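You operate a simulated robot arm through the tools that you are given. There is no shell and no other tool.

You run a simulated robot arm. Do the job below in one go: nothing can be reset, and whatever is moved stays where it is left.

Task
Brush the wire pack marked 330 mm clean in the cleaner, then switch it off.
Fine: brush knob on PACK; leave it in the cradle with the lid shut, and the other pack where it lies.

It is judged by the outcome, as a careful person would: the job done as asked, and still so three seconds after it is handed in. It fails if anything else is knocked over, pushed out of place, dropped, spilled or broken. A push-on lid holds only when it is set on centred and level and pressed home; a screw cap is set on level and turned clockwise until tight.

Robot
A 7-joint arm with a two-finger parallel gripper, fixed in place. Base frame: the origin is at the foot of the arm, x ahead of it, y to its left, z up. Lengths are in mm, angles in rad, forces in N, time in s.
Its first joint turns from -2.897 to 2.897 rad. Payload 4.4 kg.
Tool frame: the origin (TCP) lies between the finger pads and is the grasp point; the fingertips stand 23 mm ahead of it; z points along the fingers, y is the line along which they close. The gripper opens to 94 mm. The fingers are 38 mm wide and 10 mm thick; the gripper's body (54 by 96 mm) begins 39 mm behind the TCP.
Orientation is that of the tool frame in the base frame, as a unit quaternion [x, y, z, w]. With the fingers straight down and closing along the base's y, the tool's x points along the base's -x, its y along +y and its z along -z.

Tools
- The arm moves only by the tool arm_command. Its argument "deltas" is a list of rows, each a list of 7 numbers: the finger opening in mm, from 0 to 94, then the shift along the tool's x, y, z in mm, then the turn, a rotation vector about the tool's x, y, z in rad. In form: [[gripper, tx, ty, tz, rx, ry, rz], ...]. A call has 1 to 20 rows; each row shifts and turns the commanded pose from where the row before left it, along the tool's axes as they then stand. Each row takes 0.2 s and may step no farther than 50 mm and 0.15 rad from the row before; otherwise, or with a gripper value out of range, the whole call is refused. A pose out of reach is approached as far as the arm can. The call stops where the force on the tool passes 90 N (or 10 N more than at its start, if that is more) or the arm is blocked; 0.2 s more then pass. The fingers move at their own pace (about 72 mm/s each) and stop on an object; they squeeze with about 43 N. The grip force told is the motor's: it shows also when the fingers shut on nothing. Time passes only in rows, and 0.2 s behind the last, so rows that do not move let the fingers close. It gives the time, the measured TCP pose, the force on the tool (base axes), the opening and the grip force at its end, in the units of the frame above (readings bear some noise), with the torque about the TCP (base axes, N m) and any sound that the robot's microphone picked up.
- Cameras (640 x 400 px; columns grow to the right, rows downward): "scene" is fixed at [45, -650.9, 1707.1]; the picture's right is [0.37, -0.93, 0.00], its down [-0.49, -0.19, -0.85] and it looks along [0.79, 0.31, -0.52] (base axes); focal length 348 px, centre (320, 200). "wrist" rides on the gripper at [86, 16, -74] in the tool frame; the picture's right is [-0.18, 0.98, 0.00], its down [-0.58, -0.11, -0.81] and it looks along [-0.79, -0.15, 0.59] (tool axes); focal length 243 px, centre (320, 200). There is no depth. A picture from a camera that has moved, and an enlarged one, comes with that camera's place and axes in the base frame and with its lens. The place of the scene camera against the robot may be out by one fixed shift of up to 12 mm in any direction.
- grab_frame(camera): a new picture of that camera. No time passes.
- inspect(camera, box): a new picture of the part [left, top, right, bottom] of that camera's present view, enlarged. No time passes.
- close_job(): hands the job in; it is judged then, once.

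Nothing tells you positions but the pictures and the camera data. Unless the task says otherwise, let go and move clear before handing in.

The tools are called after "Request:" by a JSON object that holds its "method" and its "body". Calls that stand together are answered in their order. arm_command: Moves the arm, as the interface text tells. Its arguments: {"type":"object","properties":{"deltas":{"type":"array","items":{"type":"array","items":{"type":"number"}}}},"required":["deltas"]} The other tools are called the same way: grab_frame (camera) takes a picture; inspect (camera, box) takes an enlarged picture of a part of a camera's view; close_job () hands the job in.

At the start:

```text
clock: 0.0
position: [784.9, 291.3, 1302.9]
ee_rot: [0.0, 1.0, 0.0, 0.0]
ft_force: [0.2, -0.2, -0.2]
moment: [0.0, 0.02, -0.02]
width: 94.0
grasp_force: 0.1
```

scene: 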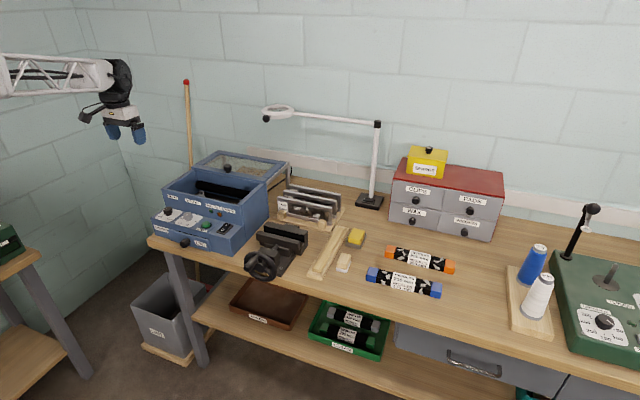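
wrist: 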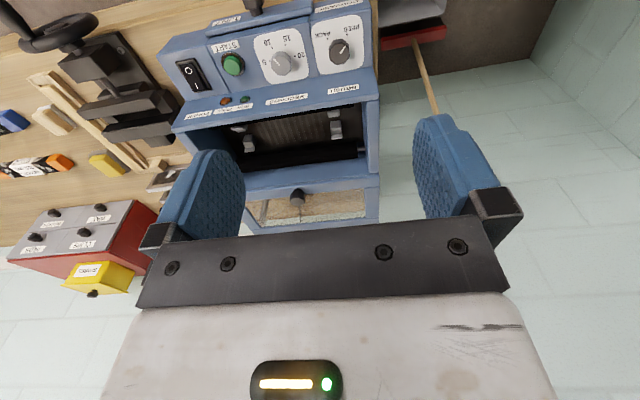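

I see a bench with a blue cleaner at the left, lid open, and two wire packs (orange-ended and blue-ended) in the middle. I'll look closer at the labels and controls first.

Request:
{"method": "inspect", "body": {"camera": "scene", "box": [140, 140, 300, 260]}}

Request:
{"method": "inspect", "body": {"camera": "scene", "box": [320, 220, 480, 320]}}

Request:
{"method": "inspect", "body": {"camera": "scene", "box": [200, 270, 400, 370]}}

Request:
{"method": "inspect", "body": {"camera": "wrist", "box": [150, 0, 400, 160]}}

Request:
{"method": "inspect", "body": {"camera": "wrist", "box": [150, 80, 400, 240]}}

```text
3.33 times, centred on (220, 200) of scene
camera zoom: at [45.0, -650.9, 1707.1], right [0.37, -0.93, 0.0], down [-0.49, -0.19, -0.85], along [0.79, 0.31, -0.52], focal length 1161 px, centre (653, 200)
```

zoom: 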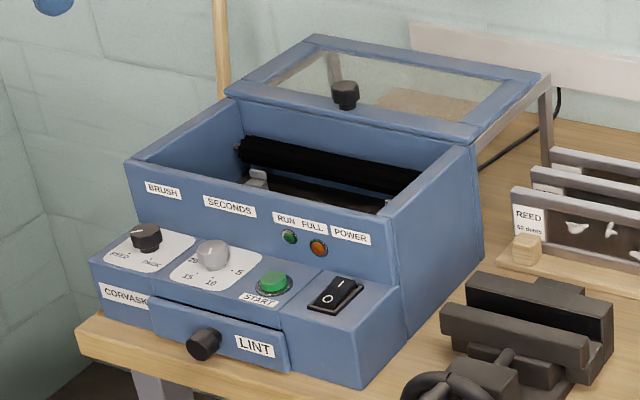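

```text
4.00 times, centred on (400, 270) of scene
camera zoom: at [45.0, -650.9, 1707.1], right [0.37, -0.93, 0.0], down [-0.49, -0.19, -0.85], along [0.79, 0.31, -0.52], focal length 1393 px, centre (0, -80)
```

zoom: 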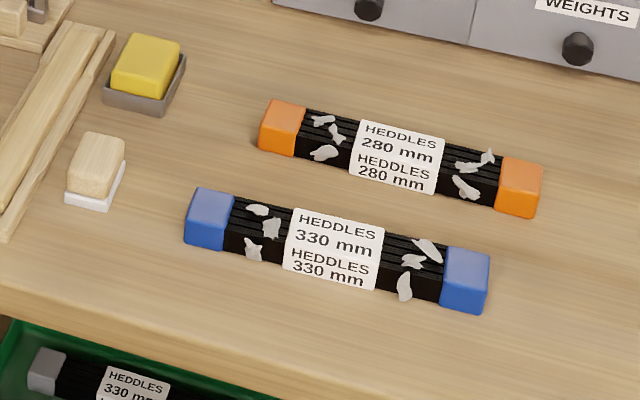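

```text
3.20 times, centred on (300, 320) of scene
camera zoom: at [45.0, -650.9, 1707.1], right [0.37, -0.93, 0.0], down [-0.49, -0.19, -0.85], along [0.79, 0.31, -0.52], focal length 1114 px, centre (384, -184)
```

zoom: 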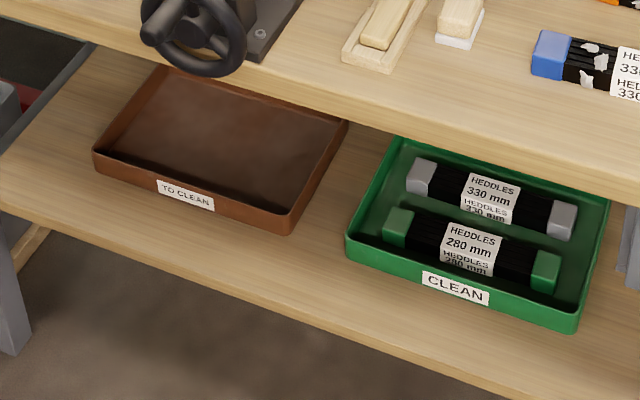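

```text
2.50 times, centred on (275, 80) of wrist
camera zoom: at [699.3, 307.9, 1377.0], right [0.18, 0.98, 0.0], down [0.58, -0.11, 0.81], along [0.79, -0.15, -0.59], focal length 606 px, centre (432, 500)
```

zoom: 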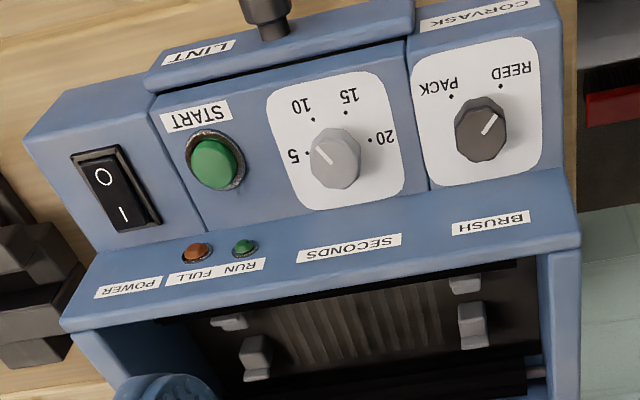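

```text
2.50 times, centred on (275, 160) of wrist
camera zoom: at [699.3, 307.9, 1377.0], right [0.18, 0.98, 0.0], down [0.58, -0.11, 0.81], along [0.79, -0.15, -0.59], focal length 606 px, centre (432, 300)
```

zoom: 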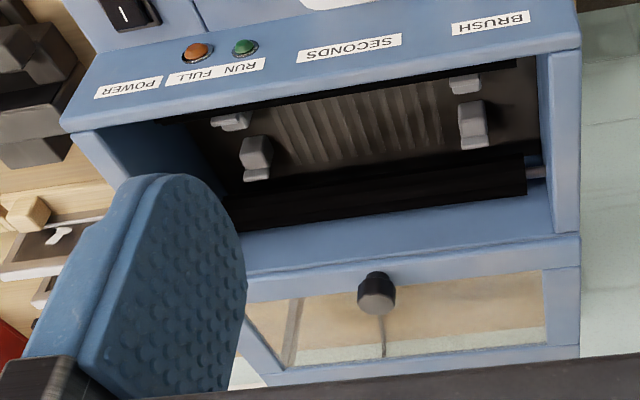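

The cleaner's panel is around x≈870, y≈70–310, z≈955, and the dirty 330 mm pack is the blue-ended one near (925, -600, 870). I'll draw the arm back to view the cleaner panel and cradle better.

Request:
{"method": "arm_command", "body": {"deltas": [[94, 31, -7, 26, 0, 0, 0], [94, 31, -7, 26, 0, 0, 0], [94, 31, -7, 26, 0, 0, 0], [94, 31, -7, 26, 0, 0, 0], [94, 31, -6, 26, 0, 0, 0], [94, 30, -6, 27, 0, 0, 0], [94, 0, 0, 0, 0, 0, 0]]}}

Request:
{"method": "grab_frame", "body": {"camera": "wrist"}}

Request:
{"method": "grab_frame", "body": {"camera": "scene"}}

```text
clock: 1.6
position: [601.2, 250.4, 1146.1]
ee_rot: [0.001, 1.0, -0.001, 0.0]
ft_force: [0.6, 0.1, -0.1]
moment: [0.01, 0.0, -0.02]
width: 94.2
grasp_force: 0.0
```

```text
taken
camera wrist: at [514.3, 268.0, 1219.9], right [0.18, 0.98, 0.0], down [0.58, -0.11, 0.81], along [0.79, -0.15, -0.59], focal length 243 px, centre (320, 200)
```

wrist: 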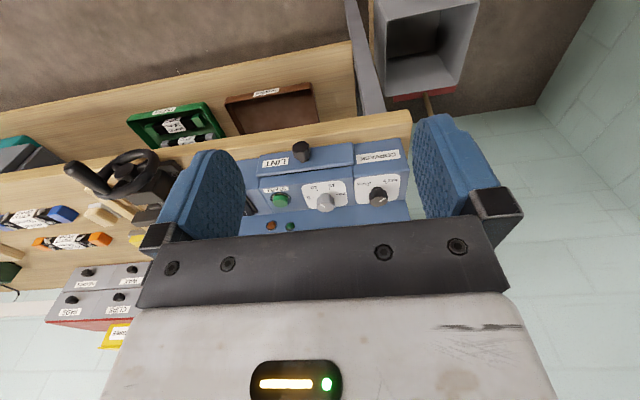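

```text
taken
```

scene: 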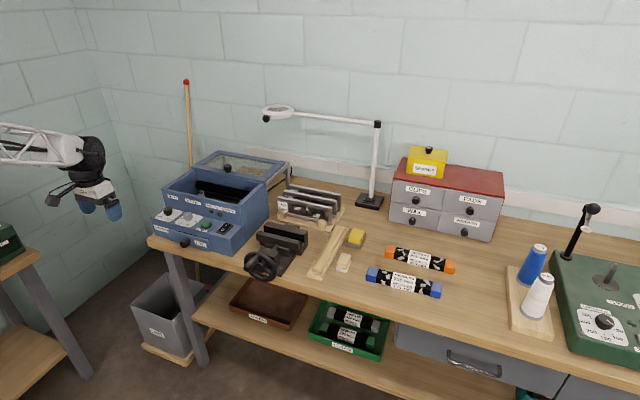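

The panel is now seen from the front. I'll enlarge it to triangulate the controls and check the lint drawer and switch state.

Request:
{"method": "inspect", "body": {"camera": "wrist", "box": [220, 130, 420, 240]}}

Request:
{"method": "inspect", "body": {"camera": "scene", "box": [145, 195, 245, 257]}}

Request:
{"method": "inspect", "body": {"camera": "wrist", "box": [0, 140, 200, 260]}}

Request:
{"method": "inspect", "body": {"camera": "scene", "box": [120, 260, 220, 360]}}

```text
3.20 times, centred on (320, 185) of wrist
camera zoom: at [514.3, 268.0, 1219.9], right [0.18, 0.98, 0.0], down [0.58, -0.11, 0.81], along [0.79, -0.15, -0.59], focal length 776 px, centre (320, 248)
```

zoom: 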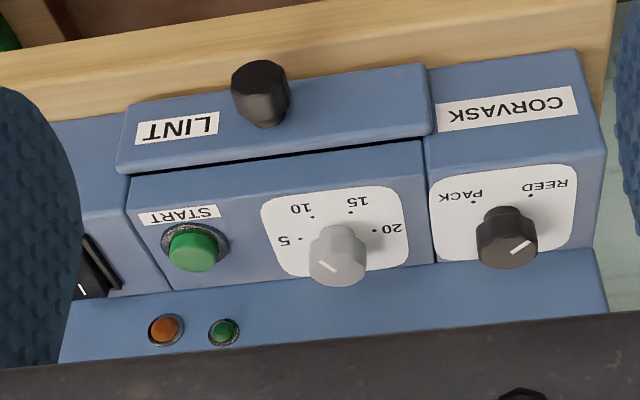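

```text
6.40 times, centred on (195, 226) of scene
camera zoom: at [45.0, -650.9, 1707.1], right [0.37, -0.93, 0.0], down [-0.49, -0.19, -0.85], along [0.79, 0.31, -0.52], focal length 2229 px, centre (1120, 34)
```

zoom: 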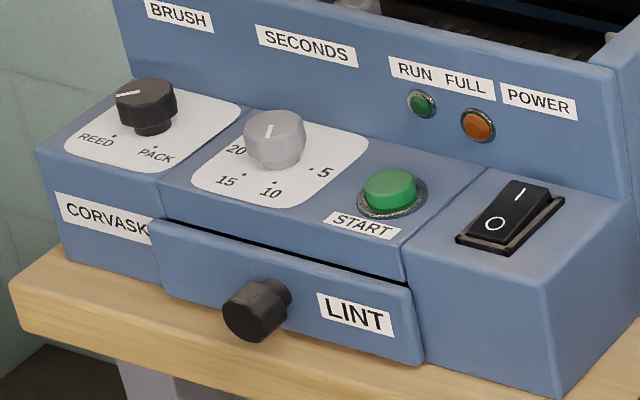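

```text
3.20 times, centred on (100, 200) of wrist
camera zoom: at [514.3, 268.0, 1219.9], right [0.18, 0.98, 0.0], down [0.58, -0.11, 0.81], along [0.79, -0.15, -0.59], focal length 776 px, centre (1024, 200)
```

zoom: 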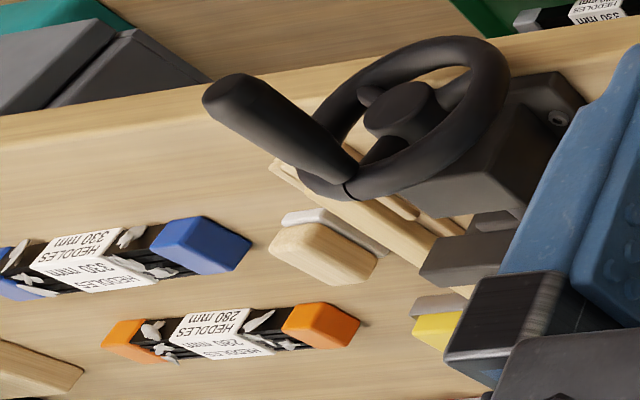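

```text
4.00 times, centred on (170, 310) of scene
camera zoom: at [45.0, -650.9, 1707.1], right [0.37, -0.93, 0.0], down [-0.49, -0.19, -0.85], along [0.79, 0.31, -0.52], focal length 1393 px, centre (920, -240)
```

zoom: 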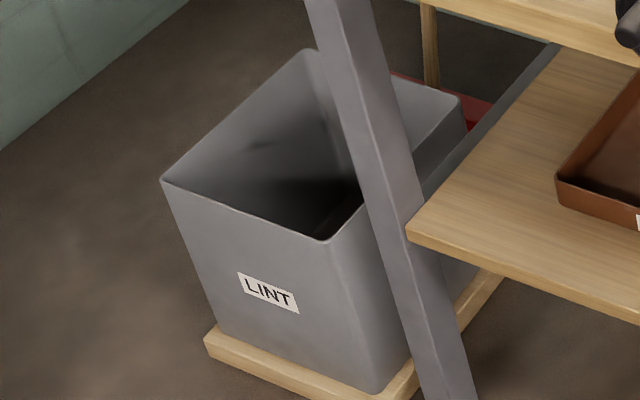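

Controls are clear: brush knob points at REED, the rocker shows lamps off, and a LINT bin stands below the bench. Next I'll swing over to view the blue 330 mm pack and test reach there.

Request:
{"method": "arm_command", "body": {"deltas": [[94, -12, -46, 2, 0, 0, 0], [94, -12, -46, 2, 0, 0, 0], [94, -12, -46, 2, 0, 0, 0], [94, -12, -46, 2, 0, 0, 0], [94, -12, -46, 2, 0, 0, 0], [94, -12, -46, 2, 0, 0, 0], [94, -12, -46, 2, 0, 0, 0], [94, -12, -46, 2, 0, 0, 0], [94, -12, -46, 2, 0, 0, 0], [94, -12, -46, 2, 0, 0, 0], [94, -12, -46, 2, 0, 0, 0], [94, -12, -46, 2, 0, 0, 0], [94, -12, -46, 2, 0, 0, 0], [94, -12, -46, 2, 0, 0, 0], [94, -12, -46, 2, 0, 0, 0], [94, -12, -46, 2, 0, 0, 0], [94, 0, 0, 0, 0, 0, 0]]}}

Request:
{"method": "grab_frame", "body": {"camera": "wrist"}}

Request:
{"method": "grab_frame", "body": {"camera": "scene"}}

```text
clock: 5.2
position: [792.9, -485.7, 1114.6]
ee_rot: [0.0, 1.0, 0.001, -0.001]
ft_force: [0.4, 0.6, 0.8]
moment: [-0.01, 0.01, 0.02]
width: 94.0
grasp_force: 0.1
```

```text
taken
camera wrist: at [706.7, -468.3, 1188.4], right [0.18, 0.98, 0.0], down [0.58, -0.11, 0.81], along [0.79, -0.15, -0.59], focal length 243 px, centre (320, 200)
```

wrist: 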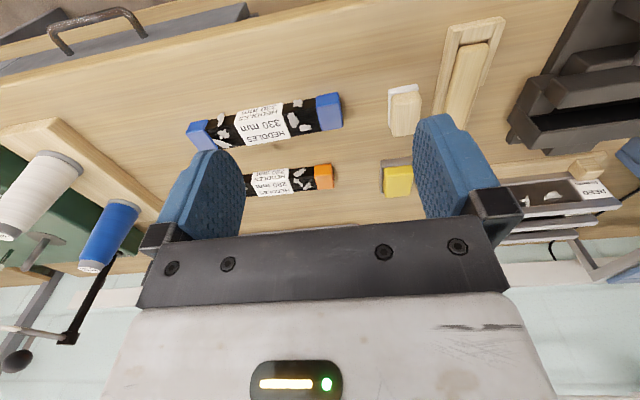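

```text
taken
```

scene: 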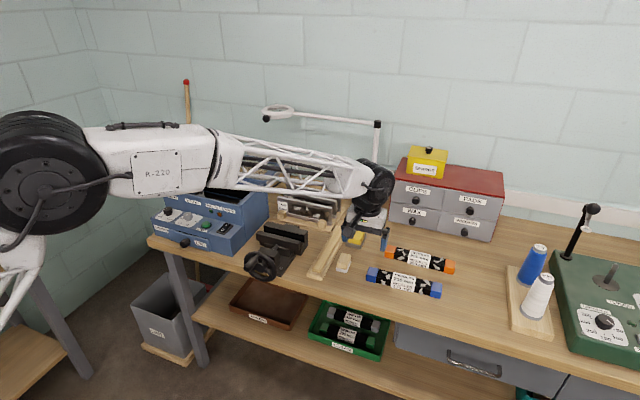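

The arm reaches here fine. I'll zoom on the pack for exact dimensions and orientation.

Request:
{"method": "inspect", "body": {"camera": "wrist", "box": [180, 80, 440, 210]}}

Request:
{"method": "inspect", "body": {"camera": "scene", "box": [330, 235, 470, 310]}}

```text
2.46 times, centred on (310, 145) of wrist
camera zoom: at [706.7, -468.3, 1188.4], right [0.18, 0.98, 0.0], down [0.58, -0.11, 0.81], along [0.79, -0.15, -0.59], focal length 597 px, centre (345, 335)
```

zoom: 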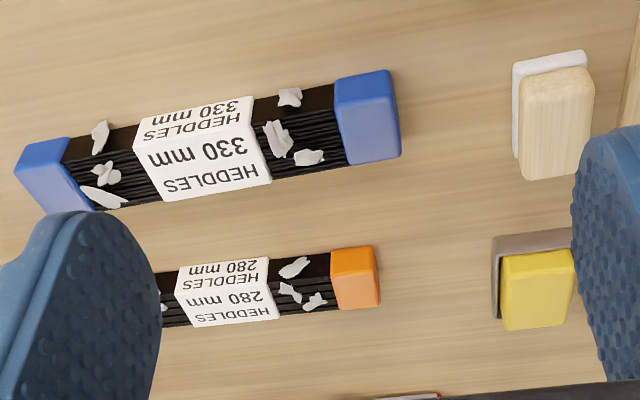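

```text
4.57 times, centred on (400, 272) of scene
camera zoom: at [45.0, -650.9, 1707.1], right [0.37, -0.93, 0.0], down [-0.49, -0.19, -0.85], along [0.79, 0.31, -0.52], focal length 1592 px, centre (-46, -131)
```

zoom: 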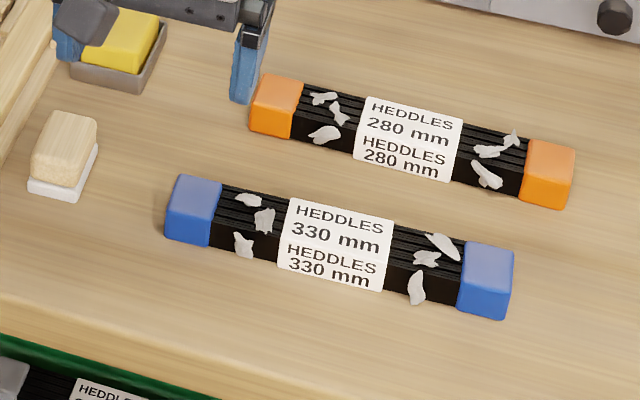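

The blue pack lies along y, centred about (930, -600), roughly 47 mm wide and 235 mm long. Before picking it I'll go look into the cleaner from above to understand the cradle.

Request:
{"method": "arm_command", "body": {"deltas": [[94, -1.8, 45, -9.7, 0, 0, 0], [94, -1.8, 45, -9.7, 0, 0, 0], [94, -1.8, 45, -9.7, 0, 0, 0], [94, -1.8, 45, -9.7, 0, 0, 0], [94, -1.8, 45, -9.7, 0, 0, 0], [94, -1.8, 45, -9.7, 0, 0, 0], [94, -1.8, 45, -9.7, 0, 0, 0], [94, -1.8, 45, -9.7, 0, 0, 0], [94, -1.8, 45, -9.7, 0, 0, 0], [94, -1.8, 45, -9.7, 0, 0, 0], [94, -1.8, 45, -9.7, 0, 0, 0], [94, -1.8, 45, -9.7, 0, 0, 0], [94, -1.8, 45, -9.7, 0, 0, 0], [94, -1.8, 45, -9.7, 0, 0, 0], [94, -1.8, 45, -9.7, 0, 0, 0], [94, 0, 0, 0, 0, 0.15, 0], [94, 0, 0, 0, 0, 0.15, 0], [94, 0, 0, 0, 0, 0, 0]]}}

Request:
{"method": "grab_frame", "body": {"camera": "wrist"}}

Request:
{"method": "inspect", "body": {"camera": "wrist", "box": [160, 0, 420, 160]}}

```text
clock: 9.0
position: [819.5, 190.1, 1260.0]
ee_rot: [0.0, 0.989, 0.0, -0.149]
ft_force: [-0.5, 0.2, 0.0]
moment: [0.03, -0.01, -0.01]
width: 94.0
grasp_force: 0.0
```

```text
taken
camera wrist: at [759.0, 207.3, 1354.9], right [0.18, 0.98, -0.05], down [0.79, -0.11, 0.6], along [0.58, -0.15, -0.8], focal length 243 px, centre (320, 200)
```

wrist: 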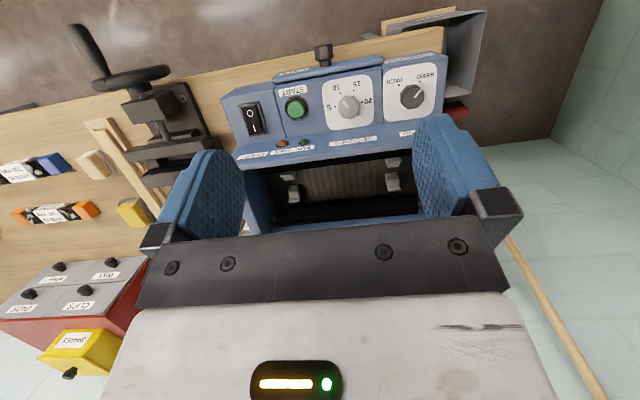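

```text
2.46 times, centred on (290, 80) of wrist
camera zoom: at [759.0, 207.3, 1354.9], right [0.18, 0.98, -0.05], down [0.79, -0.11, 0.6], along [0.58, -0.15, -0.8], focal length 597 px, centre (394, 495)
```

zoom: 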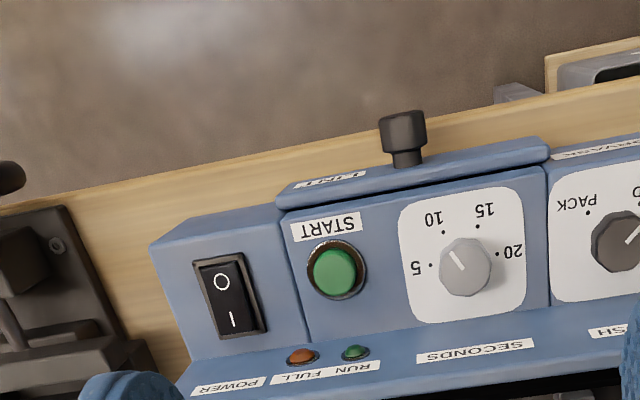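

I'll zoom on the interior and knobs from here.

Request:
{"method": "inspect", "body": {"camera": "wrist", "box": [230, 140, 430, 240]}}

Request:
{"method": "inspect", "body": {"camera": "wrist", "box": [320, 60, 450, 140]}}

Request:
{"method": "inspect", "body": {"camera": "wrist", "box": [220, 70, 320, 160]}}

Request:
{"method": "inspect", "body": {"camera": "scene", "box": [160, 140, 300, 228]}}

```text
3.20 times, centred on (330, 190) of wrist
camera zoom: at [759.0, 207.3, 1354.9], right [0.18, 0.98, -0.05], down [0.79, -0.11, 0.6], along [0.58, -0.15, -0.8], focal length 776 px, centre (288, 232)
```

zoom: 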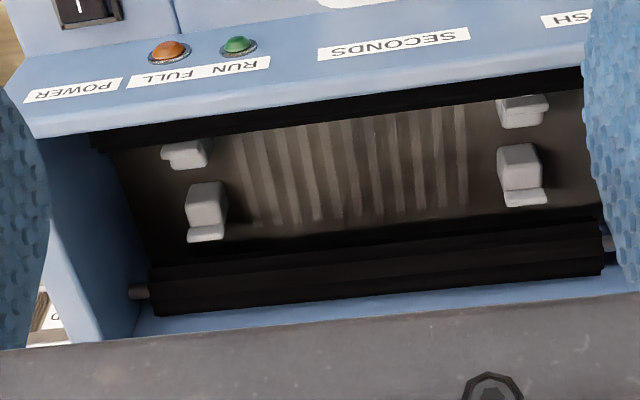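

```text
4.92 times, centred on (385, 100) of wrist
camera zoom: at [759.0, 207.3, 1354.9], right [0.18, 0.98, -0.05], down [0.79, -0.11, 0.6], along [0.58, -0.15, -0.8], focal length 1194 px, centre (0, 692)
```

zoom: 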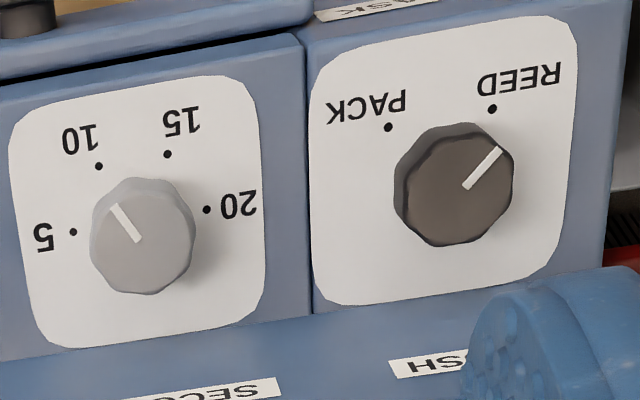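

```text
4.44 times, centred on (270, 115) of wrist
camera zoom: at [759.0, 207.3, 1354.9], right [0.18, 0.98, -0.05], down [0.79, -0.11, 0.6], along [0.58, -0.15, -0.8], focal length 1078 px, centre (542, 578)
```

zoom: 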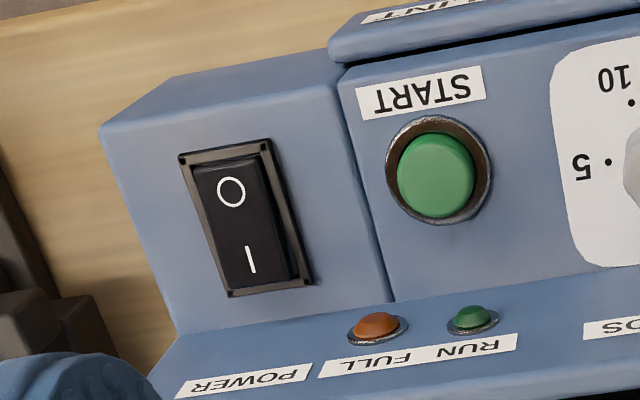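

```text
4.55 times, centred on (230, 184) of scene
camera zoom: at [45.0, -650.9, 1707.1], right [0.37, -0.93, 0.0], down [-0.49, -0.19, -0.85], along [0.79, 0.31, -0.52], focal length 1583 px, centre (729, 273)
```

zoom: 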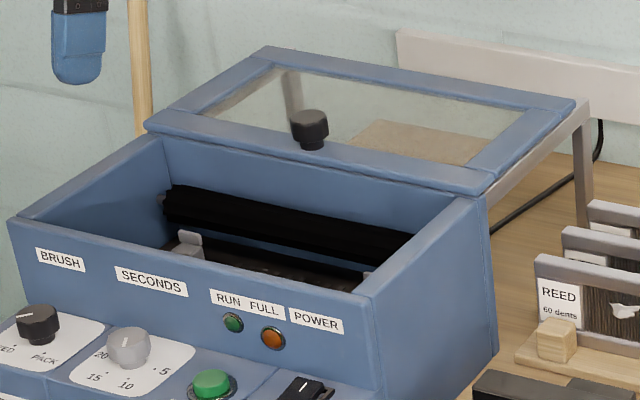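

The lid appears to be a horizontal slider parked on rails behind the box, and the timer points about 7 s. I'll close the fingers and look from higher and further in to see the whole machine.

Request:
{"method": "arm_command", "body": {"deltas": [[40, -24.2, 0, -23.2, 0, 0, 0], [0, -24.2, 0, -23.2, 0, 0, 0], [0, -24.2, 0, -23.2, 0, 0, 0], [0, 0, 0, 0, 0, 0, 0], [0, 0, 0, 0, 0, 0, 0]]}}

Request:
{"method": "grab_frame", "body": {"camera": "wrist"}}

Request:
{"method": "inspect", "body": {"camera": "wrist", "box": [230, 20, 450, 160]}}

Request:
{"method": "inspect", "body": {"camera": "wrist", "box": [230, 100, 450, 240]}}

```text
clock: 10.2
position: [910.6, 189.6, 1305.4]
ee_rot: [0.0, 0.989, 0.0, -0.149]
ft_force: [-0.7, 0.2, 1.0]
moment: [0.0, 0.01, 0.0]
width: 0.0
grasp_force: 42.6
```

```text
taken
camera wrist: at [849.6, 207.6, 1400.0], right [0.18, 0.98, -0.05], down [0.79, -0.11, 0.6], along [0.58, -0.15, -0.8], focal length 243 px, centre (320, 200)
```

wrist: 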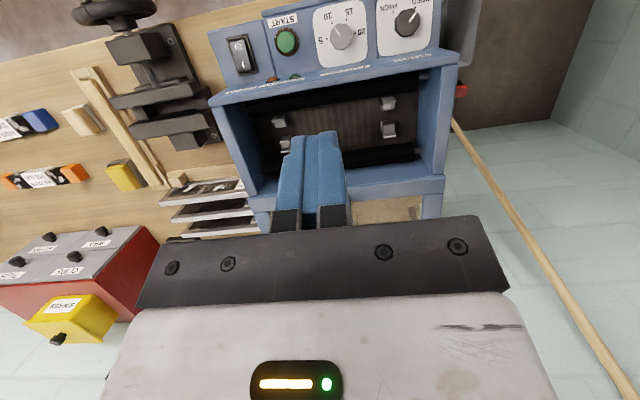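

```text
2.86 times, centred on (340, 90) of wrist
camera zoom: at [849.6, 207.6, 1400.0], right [0.18, 0.98, -0.05], down [0.79, -0.11, 0.6], along [0.58, -0.15, -0.8], focal length 693 px, centre (263, 514)
```

zoom: 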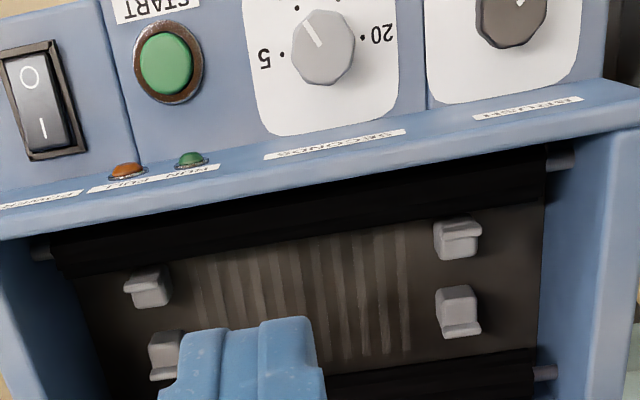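

```text
2.86 times, centred on (340, 170) of wrist
camera zoom: at [849.6, 207.6, 1400.0], right [0.18, 0.98, -0.05], down [0.79, -0.11, 0.6], along [0.58, -0.15, -0.8], focal length 693 px, centre (263, 286)
```

zoom: 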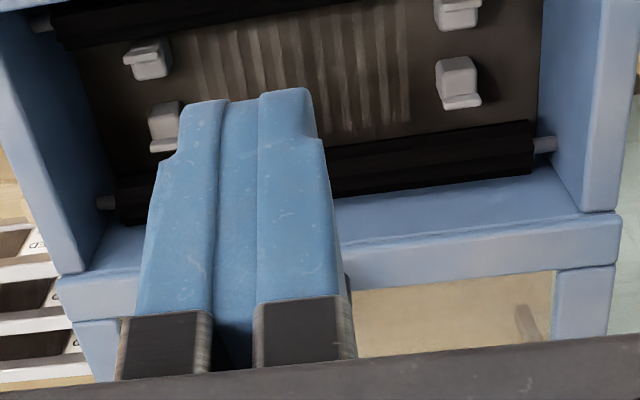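

The cradle is four grey clips between two brush rollers, near x≈986–1031, y≈81–281. I'll lower the camera closer to see the clip shape and measure it.

Request:
{"method": "arm_command", "body": {"deltas": [[0, -30.7, 0, 23.2, 0, 0, 0], [0, -30.7, 0, 23.2, 0, 0, 0], [0, -30.7, 0, 23.2, 0, 0, 0], [0, -30.7, 0, 23.2, 0, 0, 0], [0, 0, 0, 0, 0, 0, 0]]}}

Request:
{"method": "grab_frame", "body": {"camera": "wrist"}}

Request:
{"method": "inspect", "body": {"camera": "wrist", "box": [380, 20, 520, 140]}}

Request:
{"method": "inspect", "body": {"camera": "wrist", "box": [160, 20, 320, 140]}}

```text
clock: 11.4
position: [999.6, 189.9, 1179.1]
ee_rot: [0.0, 0.989, 0.0, -0.15]
ft_force: [0.9, 0.8, -0.2]
moment: [0.01, 0.02, 0.02]
width: 0.0
grasp_force: 42.0
```

```text
taken
camera wrist: at [938.4, 206.8, 1274.6], right [0.18, 0.98, -0.05], down [0.79, -0.11, 0.6], along [0.58, -0.15, -0.8], focal length 243 px, centre (320, 200)
```

wrist: 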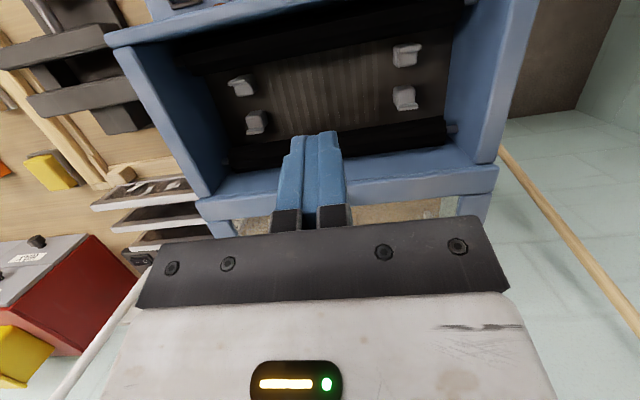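

```text
3.33 times, centred on (450, 80) of wrist
camera zoom: at [938.4, 206.8, 1274.6], right [0.18, 0.98, -0.05], down [0.79, -0.11, 0.6], along [0.58, -0.15, -0.8], focal length 809 px, centre (-113, 600)
```

zoom: 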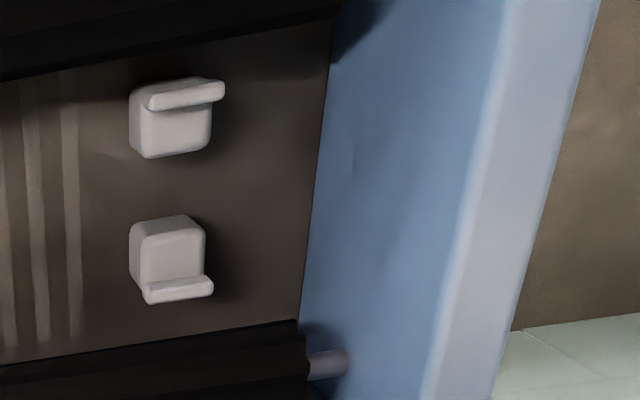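

```text
3.33 times, centred on (240, 80) of wrist
camera zoom: at [938.4, 206.8, 1274.6], right [0.18, 0.98, -0.05], down [0.79, -0.11, 0.6], along [0.58, -0.15, -0.8], focal length 809 px, centre (587, 600)
```

zoom: 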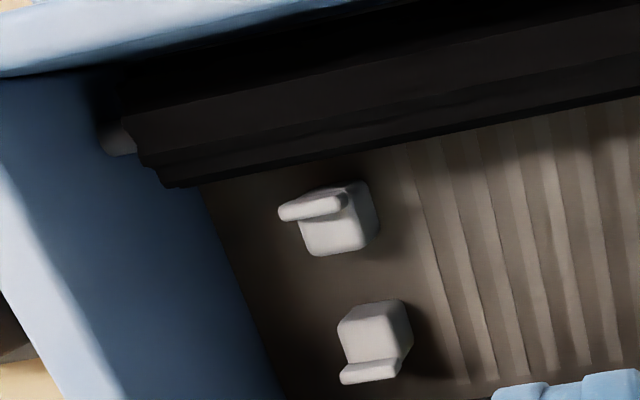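

Each clip is a rest block with an outer lip: the caps sit on blocks at y≈77/284 between lips x≈980/1045, so the pack centre belongs at about (1013, 180). The dial reads about 10 s. I'll now back off and turn the gripper 90° to press the power rocker's "I" end (≈888, 47) with one finger.

Request:
{"method": "arm_command", "body": {"deltas": [[0, 0, 0, 0, 0, -0.15, 0], [0, 0, 0, 0, 0, -0.15, 0], [40, 40, -15, -6.7, 0, 0, 0], [94, 40, -15, -6.7, 0, 0, 0], [94, 40, -15, -6.7, 0, 0, 0], [94, 40, -15, -6.7, 0, 0, 0], [94, 40, -15, -6.7, 0, 0, 0], [94, 40, -15, -6.7, 0, 0, 0], [94, 0, 0, 0, 0, 0, 0.1428], [94, 0, 0, 0, 0, 0, 0.1428], [94, 0, 0, 0, 0, 0, 0.1428], [94, 0, 0, 0, 0, 0, 0.1428], [94, 0, 0, 0, 0, 0, 0.1428], [94, 0, 0, 0, 0, 0, 0.1428], [94, 0, 0, 0, 0, 0, 0.1428], [94, 0, 0, 0, 0, 0, 0.1428], [94, 0, 0, 0, 0, 0, 0.1428], [94, 0, 0, 0, 0, 0, 0.1428], [94, 0, 0, 0, 0, 0, 0.1428], [94, 0, 0, 0, 0, 0, 0]]}}

Request:
{"method": "grab_frame", "body": {"camera": "wrist"}}

Request:
{"method": "grab_frame", "body": {"camera": "scene"}}

```text
clock: 15.6
position: [758.5, 100.1, 1220.9]
ee_rot: [0.708, 0.707, 0.0, -0.001]
ft_force: [0.1, 0.2, 0.1]
moment: [0.02, 0.01, 0.01]
width: 94.1
grasp_force: 0.0
```

```text
taken
camera wrist: at [775.8, 187.0, 1293.6], right [0.98, -0.19, 0.0], down [-0.11, -0.58, 0.81], along [-0.15, -0.79, -0.59], focal length 243 px, centre (320, 200)
```

wrist: 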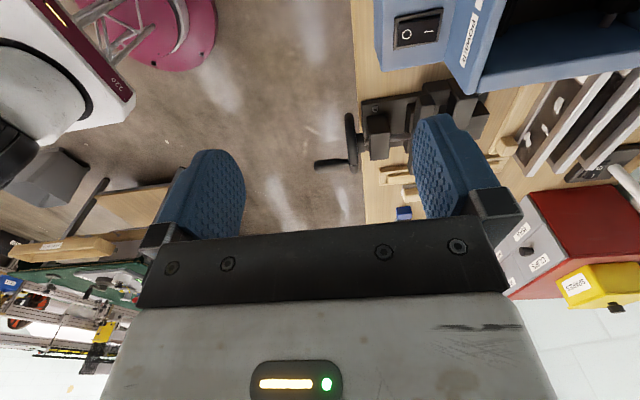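

```text
taken
```

scene: 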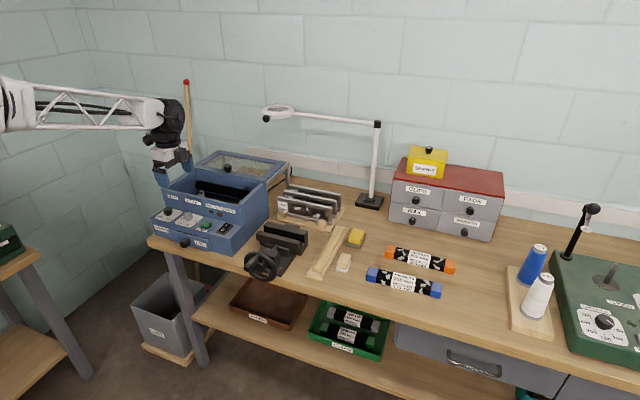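

The gripper is turned with fingers opening along x and the camera on the +y side. I'll zoom on the switch for its position and tilt.

Request:
{"method": "inspect", "body": {"camera": "wrist", "box": [360, 0, 500, 90]}}

Request:
{"method": "inspect", "body": {"camera": "scene", "box": [190, 205, 250, 245]}}

```text
4.44 times, centred on (430, 45) of wrist
camera zoom: at [775.8, 187.0, 1293.6], right [0.98, -0.19, 0.0], down [-0.11, -0.58, 0.81], along [-0.15, -0.79, -0.59], focal length 1078 px, centre (-169, 889)
```

zoom: 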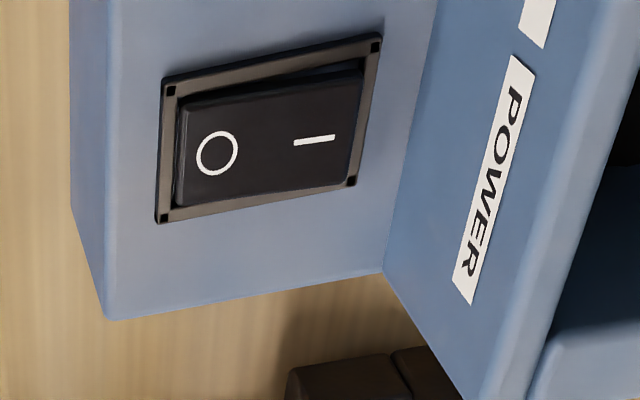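

```text
10.00 times, centred on (220, 225) of scene
camera zoom: at [45.0, -650.9, 1707.1], right [0.37, -0.93, 0.0], down [-0.49, -0.19, -0.85], along [0.79, 0.31, -0.52], focal length 3483 px, centre (1320, -50)
```

zoom: 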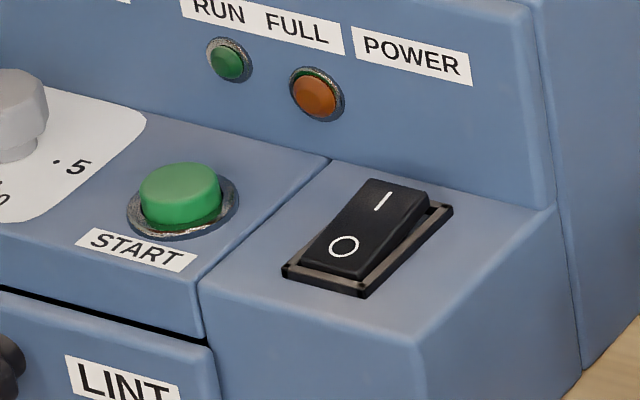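

The rocker is off (the "I" end stands up). I'll place the rear finger over the "I" end and come down to just above it.

Request:
{"method": "arm_command", "body": {"deltas": [[94, -26.5, 39.2, 0, 0, 0, 0], [94, -26.5, 39.2, 0, 0, 0, 0], [94, 0, 0, 46, 0, 0, 0], [94, 0, 0, 46, 0, 0, 0], [94, 0, 0, 46, 0, 0, 0], [94, 0, 0, 46, 0, 0, 0], [94, 0, 0, 46, 0, 0, 0], [94, 0, 0, 0, 0, 0, 0]]}}

Request:
{"method": "grab_frame", "body": {"camera": "wrist"}}

Request:
{"method": "inspect", "body": {"camera": "scene", "box": [160, 190, 260, 255]}}

```text
clock: 17.4
position: [838.2, 47.6, 990.8]
ee_rot: [0.707, 0.707, -0.001, 0.001]
ft_force: [-0.7, 0.3, 0.5]
moment: [-0.01, 0.05, 0.01]
width: 94.2
grasp_force: 0.1
```

```text
taken
camera wrist: at [854.1, 133.9, 1063.1], right [0.98, -0.18, 0.0], down [-0.11, -0.58, 0.81], along [-0.15, -0.79, -0.59], focal length 243 px, centre (320, 200)
```

wrist: 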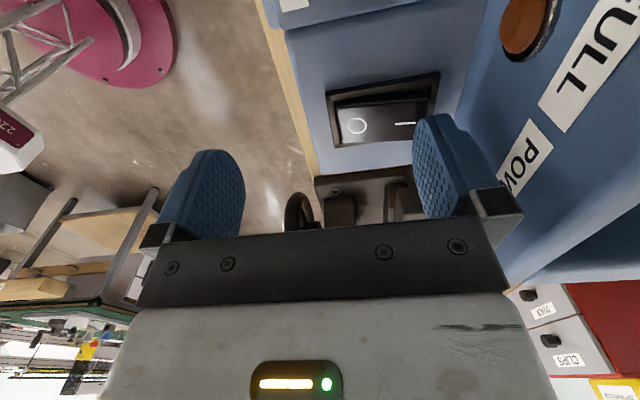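

```text
6.15 times, centred on (210, 222) of scene
camera zoom: at [45.0, -650.9, 1707.1], right [0.37, -0.93, 0.0], down [-0.49, -0.19, -0.85], along [0.79, 0.31, -0.52], focal length 2143 px, centre (997, 62)
```

zoom: 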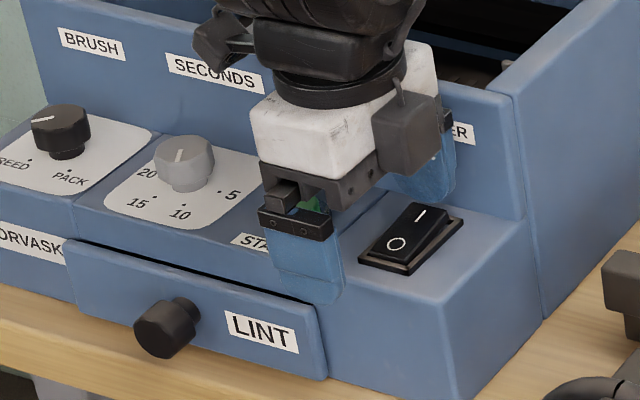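

The rear finger tip sits about 15 mm above the "I" end. Pressing down in small steps.

Request:
{"method": "arm_command", "body": {"deltas": [[94, 0, 0, 4, 0, 0, 0], [94, 0, 0, 4, 0, 0, 0], [94, 0, 0, 4, 0, 0, 0], [94, 0, 0, 3, 0, 0, 0], [94, 0, 0, 0, 0, 0, 0]]}}

Request:
{"method": "inspect", "body": {"camera": "scene", "box": [190, 195, 250, 235]}}

```text
clock: 18.6
position: [838.4, 46.3, 976.7]
ee_rot: [0.707, 0.707, 0.001, 0.001]
ft_force: [-1.5, 0.2, 14.4]
moment: [0.04, -0.66, 0.02]
width: 93.4
grasp_force: 0.0
```

```text
10.00 times, centred on (220, 215) of scene
camera zoom: at [45.0, -650.9, 1707.1], right [0.37, -0.93, 0.0], down [-0.49, -0.19, -0.85], along [0.79, 0.31, -0.52], focal length 3483 px, centre (1320, 50)
```

zoom: 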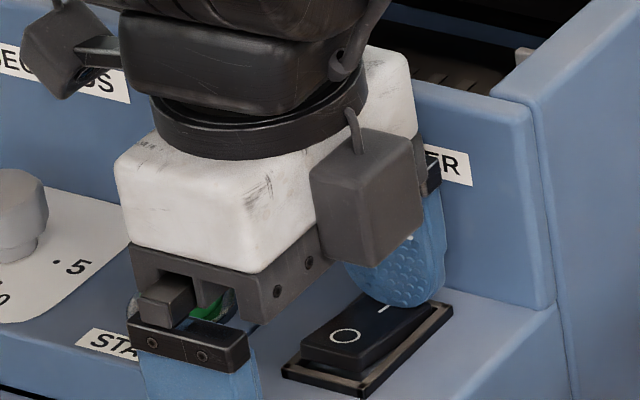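

Contact at 14 N. I'll press a little further and listen for the click.

Request:
{"method": "arm_command", "body": {"deltas": [[94, 0, 0, 2, 0, 0, 0], [94, 0, 0, 2, 0, 0, 0], [94, 0, 0, 2, 0, 0, 0], [94, 0, 0, 0, 0, 0, 0]]}}

Request:
{"method": "inspect", "body": {"camera": "scene", "box": [190, 195, 250, 235]}}

```text
clock: 19.6
position: [841.2, 46.7, 976.6]
ee_rot: [0.707, 0.708, 0.004, 0.004]
ft_force: [2.4, -0.3, 4.7]
moment: [-0.07, -0.25, 0.05]
width: 94.0
grasp_force: 0.1
stopped in row 4: the force on the tool passed its limit at 92 N (the readings are from after the stop); the commanded pose is now the measured one
```

```text
10.00 times, centred on (220, 215) of scene
camera zoom: at [45.0, -650.9, 1707.1], right [0.37, -0.93, 0.0], down [-0.49, -0.19, -0.85], along [0.79, 0.31, -0.52], focal length 3483 px, centre (1320, 50)
```

zoom: 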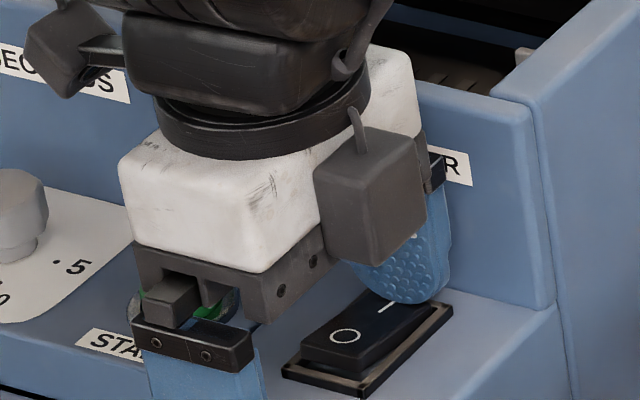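

The rocker bottomed out. I'll lift off and look at the switch and the lamps.

Request:
{"method": "arm_command", "body": {"deltas": [[94, 0, 0, -20, 0, 0, 0], [94, 0, -30, -40, 0, 0, 0], [94, 0, -40, -30, 0, 0, 0], [94, 0, -40, 0, 0, 0, 0], [94, 0, 0, 0, 0, 0, 0]]}}

Request:
{"method": "inspect", "body": {"camera": "scene", "box": [145, 190, 255, 260]}}

Request:
{"method": "grab_frame", "body": {"camera": "wrist"}}

```text
clock: 20.8
position: [730.8, 46.4, 1063.9]
ee_rot: [0.707, 0.707, 0.004, 0.003]
ft_force: [0.5, 0.4, 0.4]
moment: [-0.04, 0.02, -0.01]
width: 94.2
grasp_force: 0.1
```

```text
5.71 times, centred on (200, 225) of scene
camera zoom: at [45.0, -650.9, 1707.1], right [0.37, -0.93, 0.0], down [-0.49, -0.19, -0.85], along [0.79, 0.31, -0.52], focal length 1990 px, centre (1006, 57)
```

zoom: 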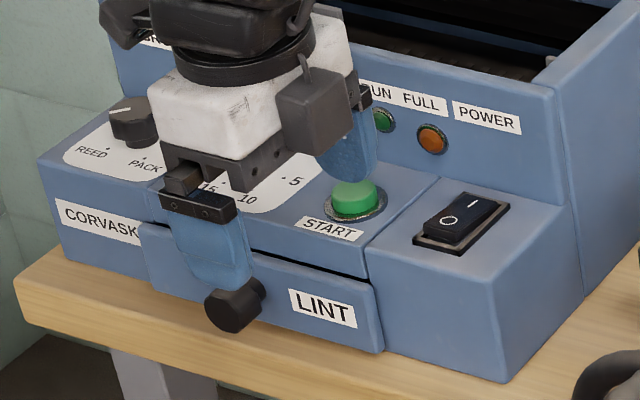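

```text
taken
camera wrist: at [745.8, 134.5, 1137.2], right [0.98, -0.18, 0.01], down [-0.12, -0.58, 0.8], along [-0.14, -0.79, -0.59], focal length 243 px, centre (320, 200)
```

wrist: 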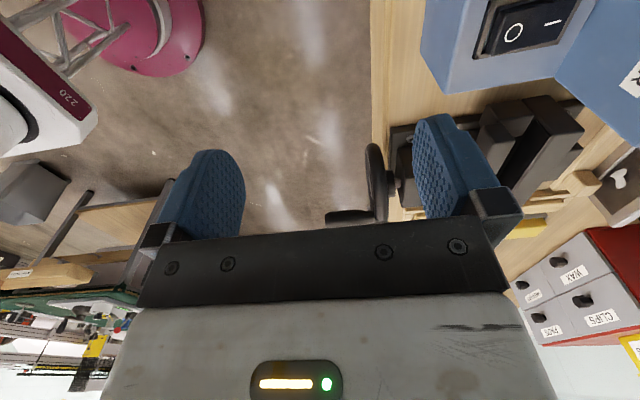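

Zooming on the switch and lamps to confirm its state.

Request:
{"method": "inspect", "body": {"camera": "wrist", "box": [440, 0, 600, 90]}}

Request:
{"method": "inspect", "body": {"camera": "scene", "box": [200, 202, 240, 238]}}

```text
4.00 times, centred on (520, 45) of wrist
camera zoom: at [745.8, 134.5, 1137.2], right [0.98, -0.18, 0.01], down [-0.12, -0.58, 0.8], along [-0.14, -0.79, -0.59], focal length 970 px, centre (-480, 820)
```

zoom: 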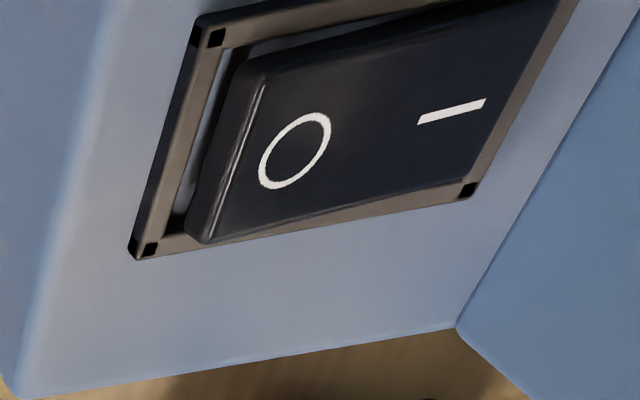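

```text
11.11 times, centred on (220, 220) of scene
camera zoom: at [45.0, -650.9, 1707.1], right [0.37, -0.93, 0.0], down [-0.49, -0.19, -0.85], along [0.79, 0.31, -0.52], focal length 3870 px, centre (1431, -22)
```

zoom: 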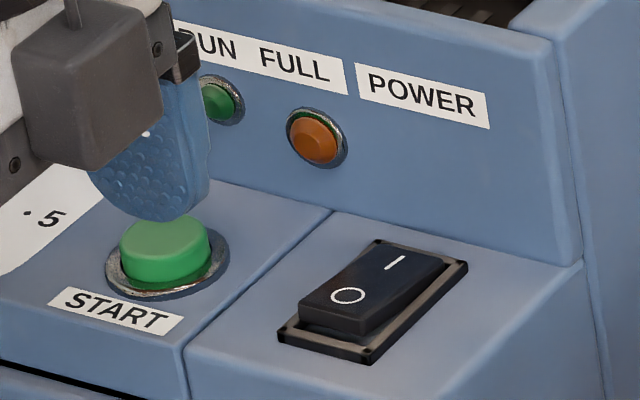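

Power is now on (the "O" end stands up) and the FULL lamp stays dark. Next I'll go to the BRUSH knob at about (871, 305), with the gripper yawed and leaned back so its body clears the front wall.

Request:
{"method": "arm_command", "body": {"deltas": [[94, 42.3, 6, -2.7, 0, 0, 0], [94, 42.3, 6, -2.7, 0, 0, 0], [94, 42.3, 6, -2.7, 0, 0, 0], [94, 42.3, 6, -2.7, 0, 0, 0], [94, 42.3, 6, -2.7, 0, 0, 0], [94, 42.3, 6, -2.7, 0, 0, 0], [70, 0, 0, 0, 0, 0, -0.1418], [70, 0, 0, 0, 0, 0, -0.1418], [70, 0, 0, 0, 0, 0, -0.1418], [70, 0, 0, 0, 0, 0, -0.1418], [70, 0, 0, 0, 0, 0, -0.1418], [70, 0, 0, 0, 0, 0, -0.1418], [70, 0, 0, 0, 0, 0, -0.1418], [70, 0, 0, 0, 0, 0, -0.1418], [70, 0, 0, 0, 0, -0.117, 0], [70, 0, 0, 0, 0, -0.117, 0], [70, 0, 0, 0, 0, -0.116, 0], [70, 0, 0, 0, 0, 0, 0]]}}

Request:
{"method": "grab_frame", "body": {"camera": "wrist"}}

Request:
{"method": "grab_frame", "body": {"camera": "scene"}}

```text
clock: 24.6
position: [765.4, 299.8, 1081.5]
ee_rot: [0.214, 0.96, -0.036, 0.175]
ft_force: [0.4, -0.8, 0.4]
moment: [0.03, 0.0, 0.0]
width: 70.1
grasp_force: 0.1
```

```text
taken
camera wrist: at [675.3, 361.0, 1119.1], right [0.57, 0.82, 0.07], down [0.19, -0.21, 0.96], along [0.8, -0.54, -0.28], focal length 243 px, centre (320, 200)
```

wrist: 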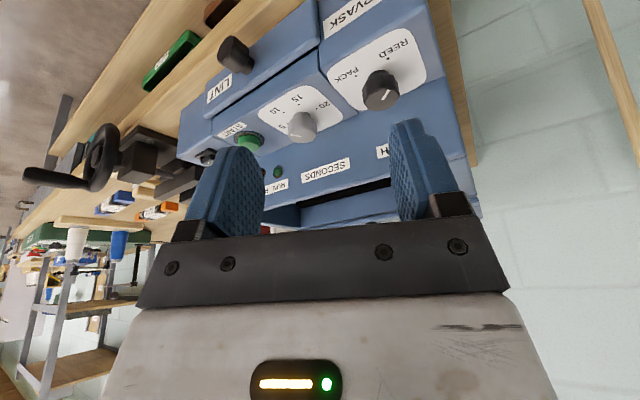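

```text
taken
```

scene: 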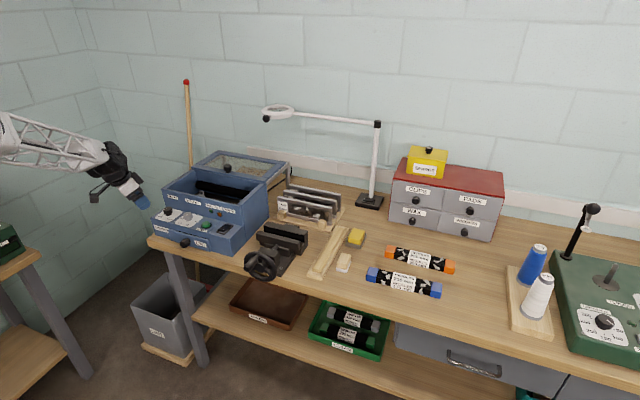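

Good low view of the knob. Zooming in for its exact position and height.

Request:
{"method": "inspect", "body": {"camera": "wrist", "box": [240, 30, 440, 150]}}

Request:
{"method": "inspect", "body": {"camera": "scene", "box": [150, 195, 210, 235]}}

```text
3.20 times, centred on (340, 90) of wrist
camera zoom: at [675.3, 361.0, 1119.1], right [0.57, 0.82, 0.07], down [0.19, -0.21, 0.96], along [0.8, -0.54, -0.28], focal length 776 px, centre (256, 552)
```

zoom: 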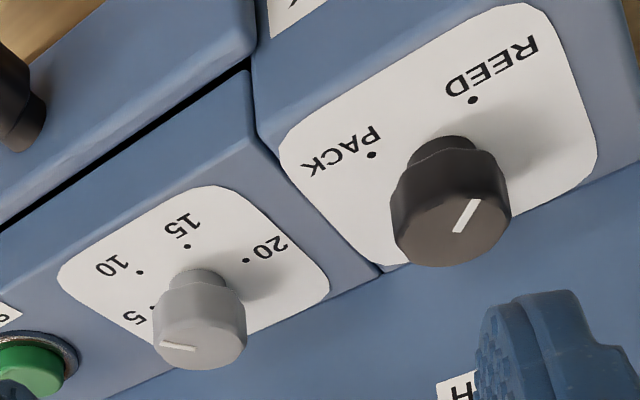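

```text
10.00 times, centred on (180, 215) of scene
camera zoom: at [45.0, -650.9, 1707.1], right [0.37, -0.93, 0.0], down [-0.49, -0.19, -0.85], along [0.79, 0.31, -0.52], focal length 3483 px, centre (1720, 50)
```

zoom: 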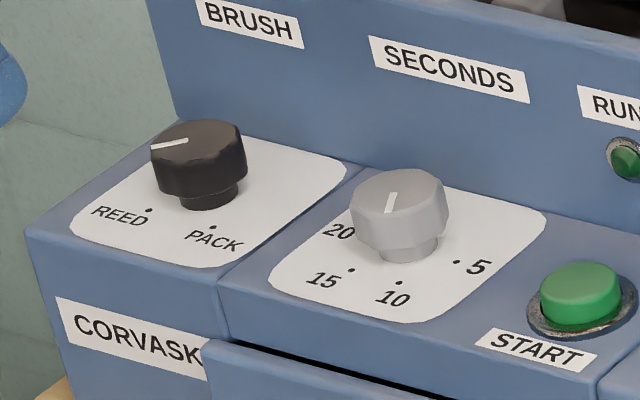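

Knob top is at about (874, 306.5, 963), panel at z≈942. I'll move over it and come most of the way down with 48 mm opening, then check.

Request:
{"method": "arm_command", "body": {"deltas": [[48, -29.8, 17.2, 10.9, 0, 0, 0], [48, -29.8, 17.2, 10.9, 0, 0, 0], [48, -29.8, 17.2, 10.9, 0, 0, 0], [48, 13.7, 0, 37.6, 0, 0, 0], [48, 13.7, 0, 37.6, 0, 0, 0], [48, 0, 0, 0, 0, 0, 0]]}}

Request:
{"method": "grab_frame", "body": {"camera": "wrist"}}

Request:
{"method": "inspect", "body": {"camera": "scene", "box": [140, 180, 220, 235]}}

```text
clock: 26.0
position: [875.2, 307.2, 1000.8]
ee_rot: [0.213, 0.961, -0.037, 0.174]
ft_force: [-0.4, -0.2, -0.1]
moment: [0.04, 0.02, 0.01]
width: 47.9
grasp_force: 0.0
```

```text
taken
camera wrist: at [785.0, 367.9, 1039.1], right [0.57, 0.82, 0.07], down [0.19, -0.21, 0.96], along [0.8, -0.54, -0.28], focal length 243 px, centre (320, 200)
```

wrist: 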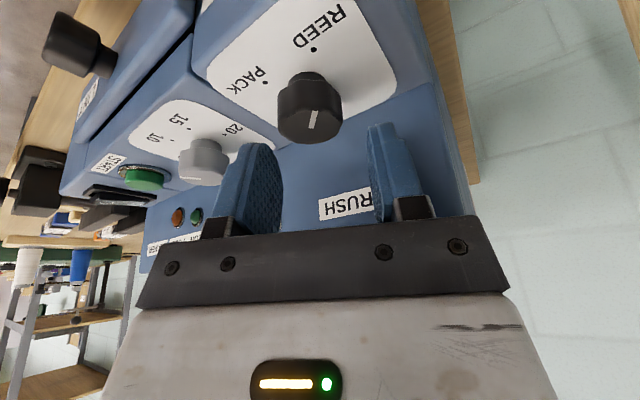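

```text
7.27 times, centred on (180, 208) of scene
camera zoom: at [45.0, -650.9, 1707.1], right [0.37, -0.93, 0.0], down [-0.49, -0.19, -0.85], along [0.79, 0.31, -0.52], focal length 2533 px, centre (1338, 146)
```

zoom: 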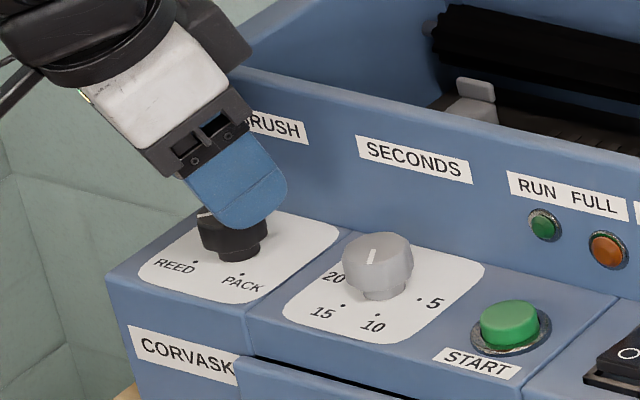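

The knob sits between the fingers. Lowering the last 27 mm and gripping it.

Request:
{"method": "arm_command", "body": {"deltas": [[48, 5, 0, 12.7, 0, 0, 0], [48, 5, 0, 12.7, 0, 0, 0], [48, 0, 0, 0, 0, 0, 0], [0, 0, 0, 0, 0, 0, 0], [0, 0, 0, 0, 0, 0, 0], [0, 0, 0, 0, 0, 0, 0]]}}

Request:
{"method": "grab_frame", "body": {"camera": "wrist"}}

```text
clock: 27.4
position: [874.3, 304.2, 975.2]
ee_rot: [0.214, 0.96, -0.037, 0.174]
ft_force: [-25.2, -79.4, 12.2]
moment: [-1.02, 0.25, 0.13]
width: 32.6
grasp_force: 45.2
```

```text
taken
camera wrist: at [784.5, 365.5, 1012.7], right [0.57, 0.82, 0.07], down [0.19, -0.21, 0.96], along [0.8, -0.54, -0.28], focal length 243 px, centre (320, 200)
```

wrist: 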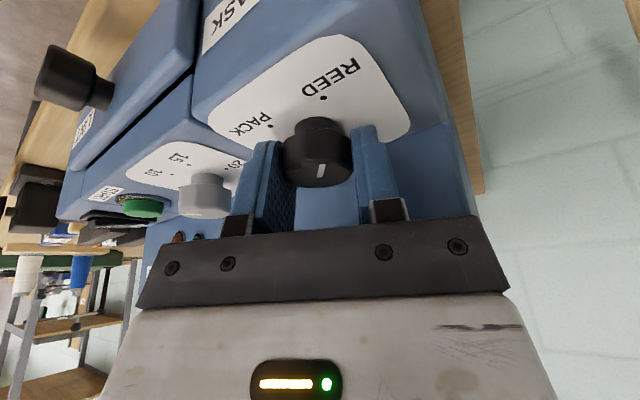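

The knob's true centre is about 3 mm more toward -y, loading the arm sideways. I'll shift to relieve that before turning.

Request:
{"method": "arm_command", "body": {"deltas": [[0, 0, -2, 0, 0, 0, 0], [0, 0, -1.2, 0, 0, 0, 0], [0, 0, 0, 0, 0, 0, 0]]}}

```text
clock: 28.2
position: [873.3, 304.7, 975.3]
ee_rot: [0.214, 0.961, -0.036, 0.174]
ft_force: [10.9, -40.7, -7.4]
moment: [-0.44, -0.22, 0.1]
width: 32.6
grasp_force: 45.5
```

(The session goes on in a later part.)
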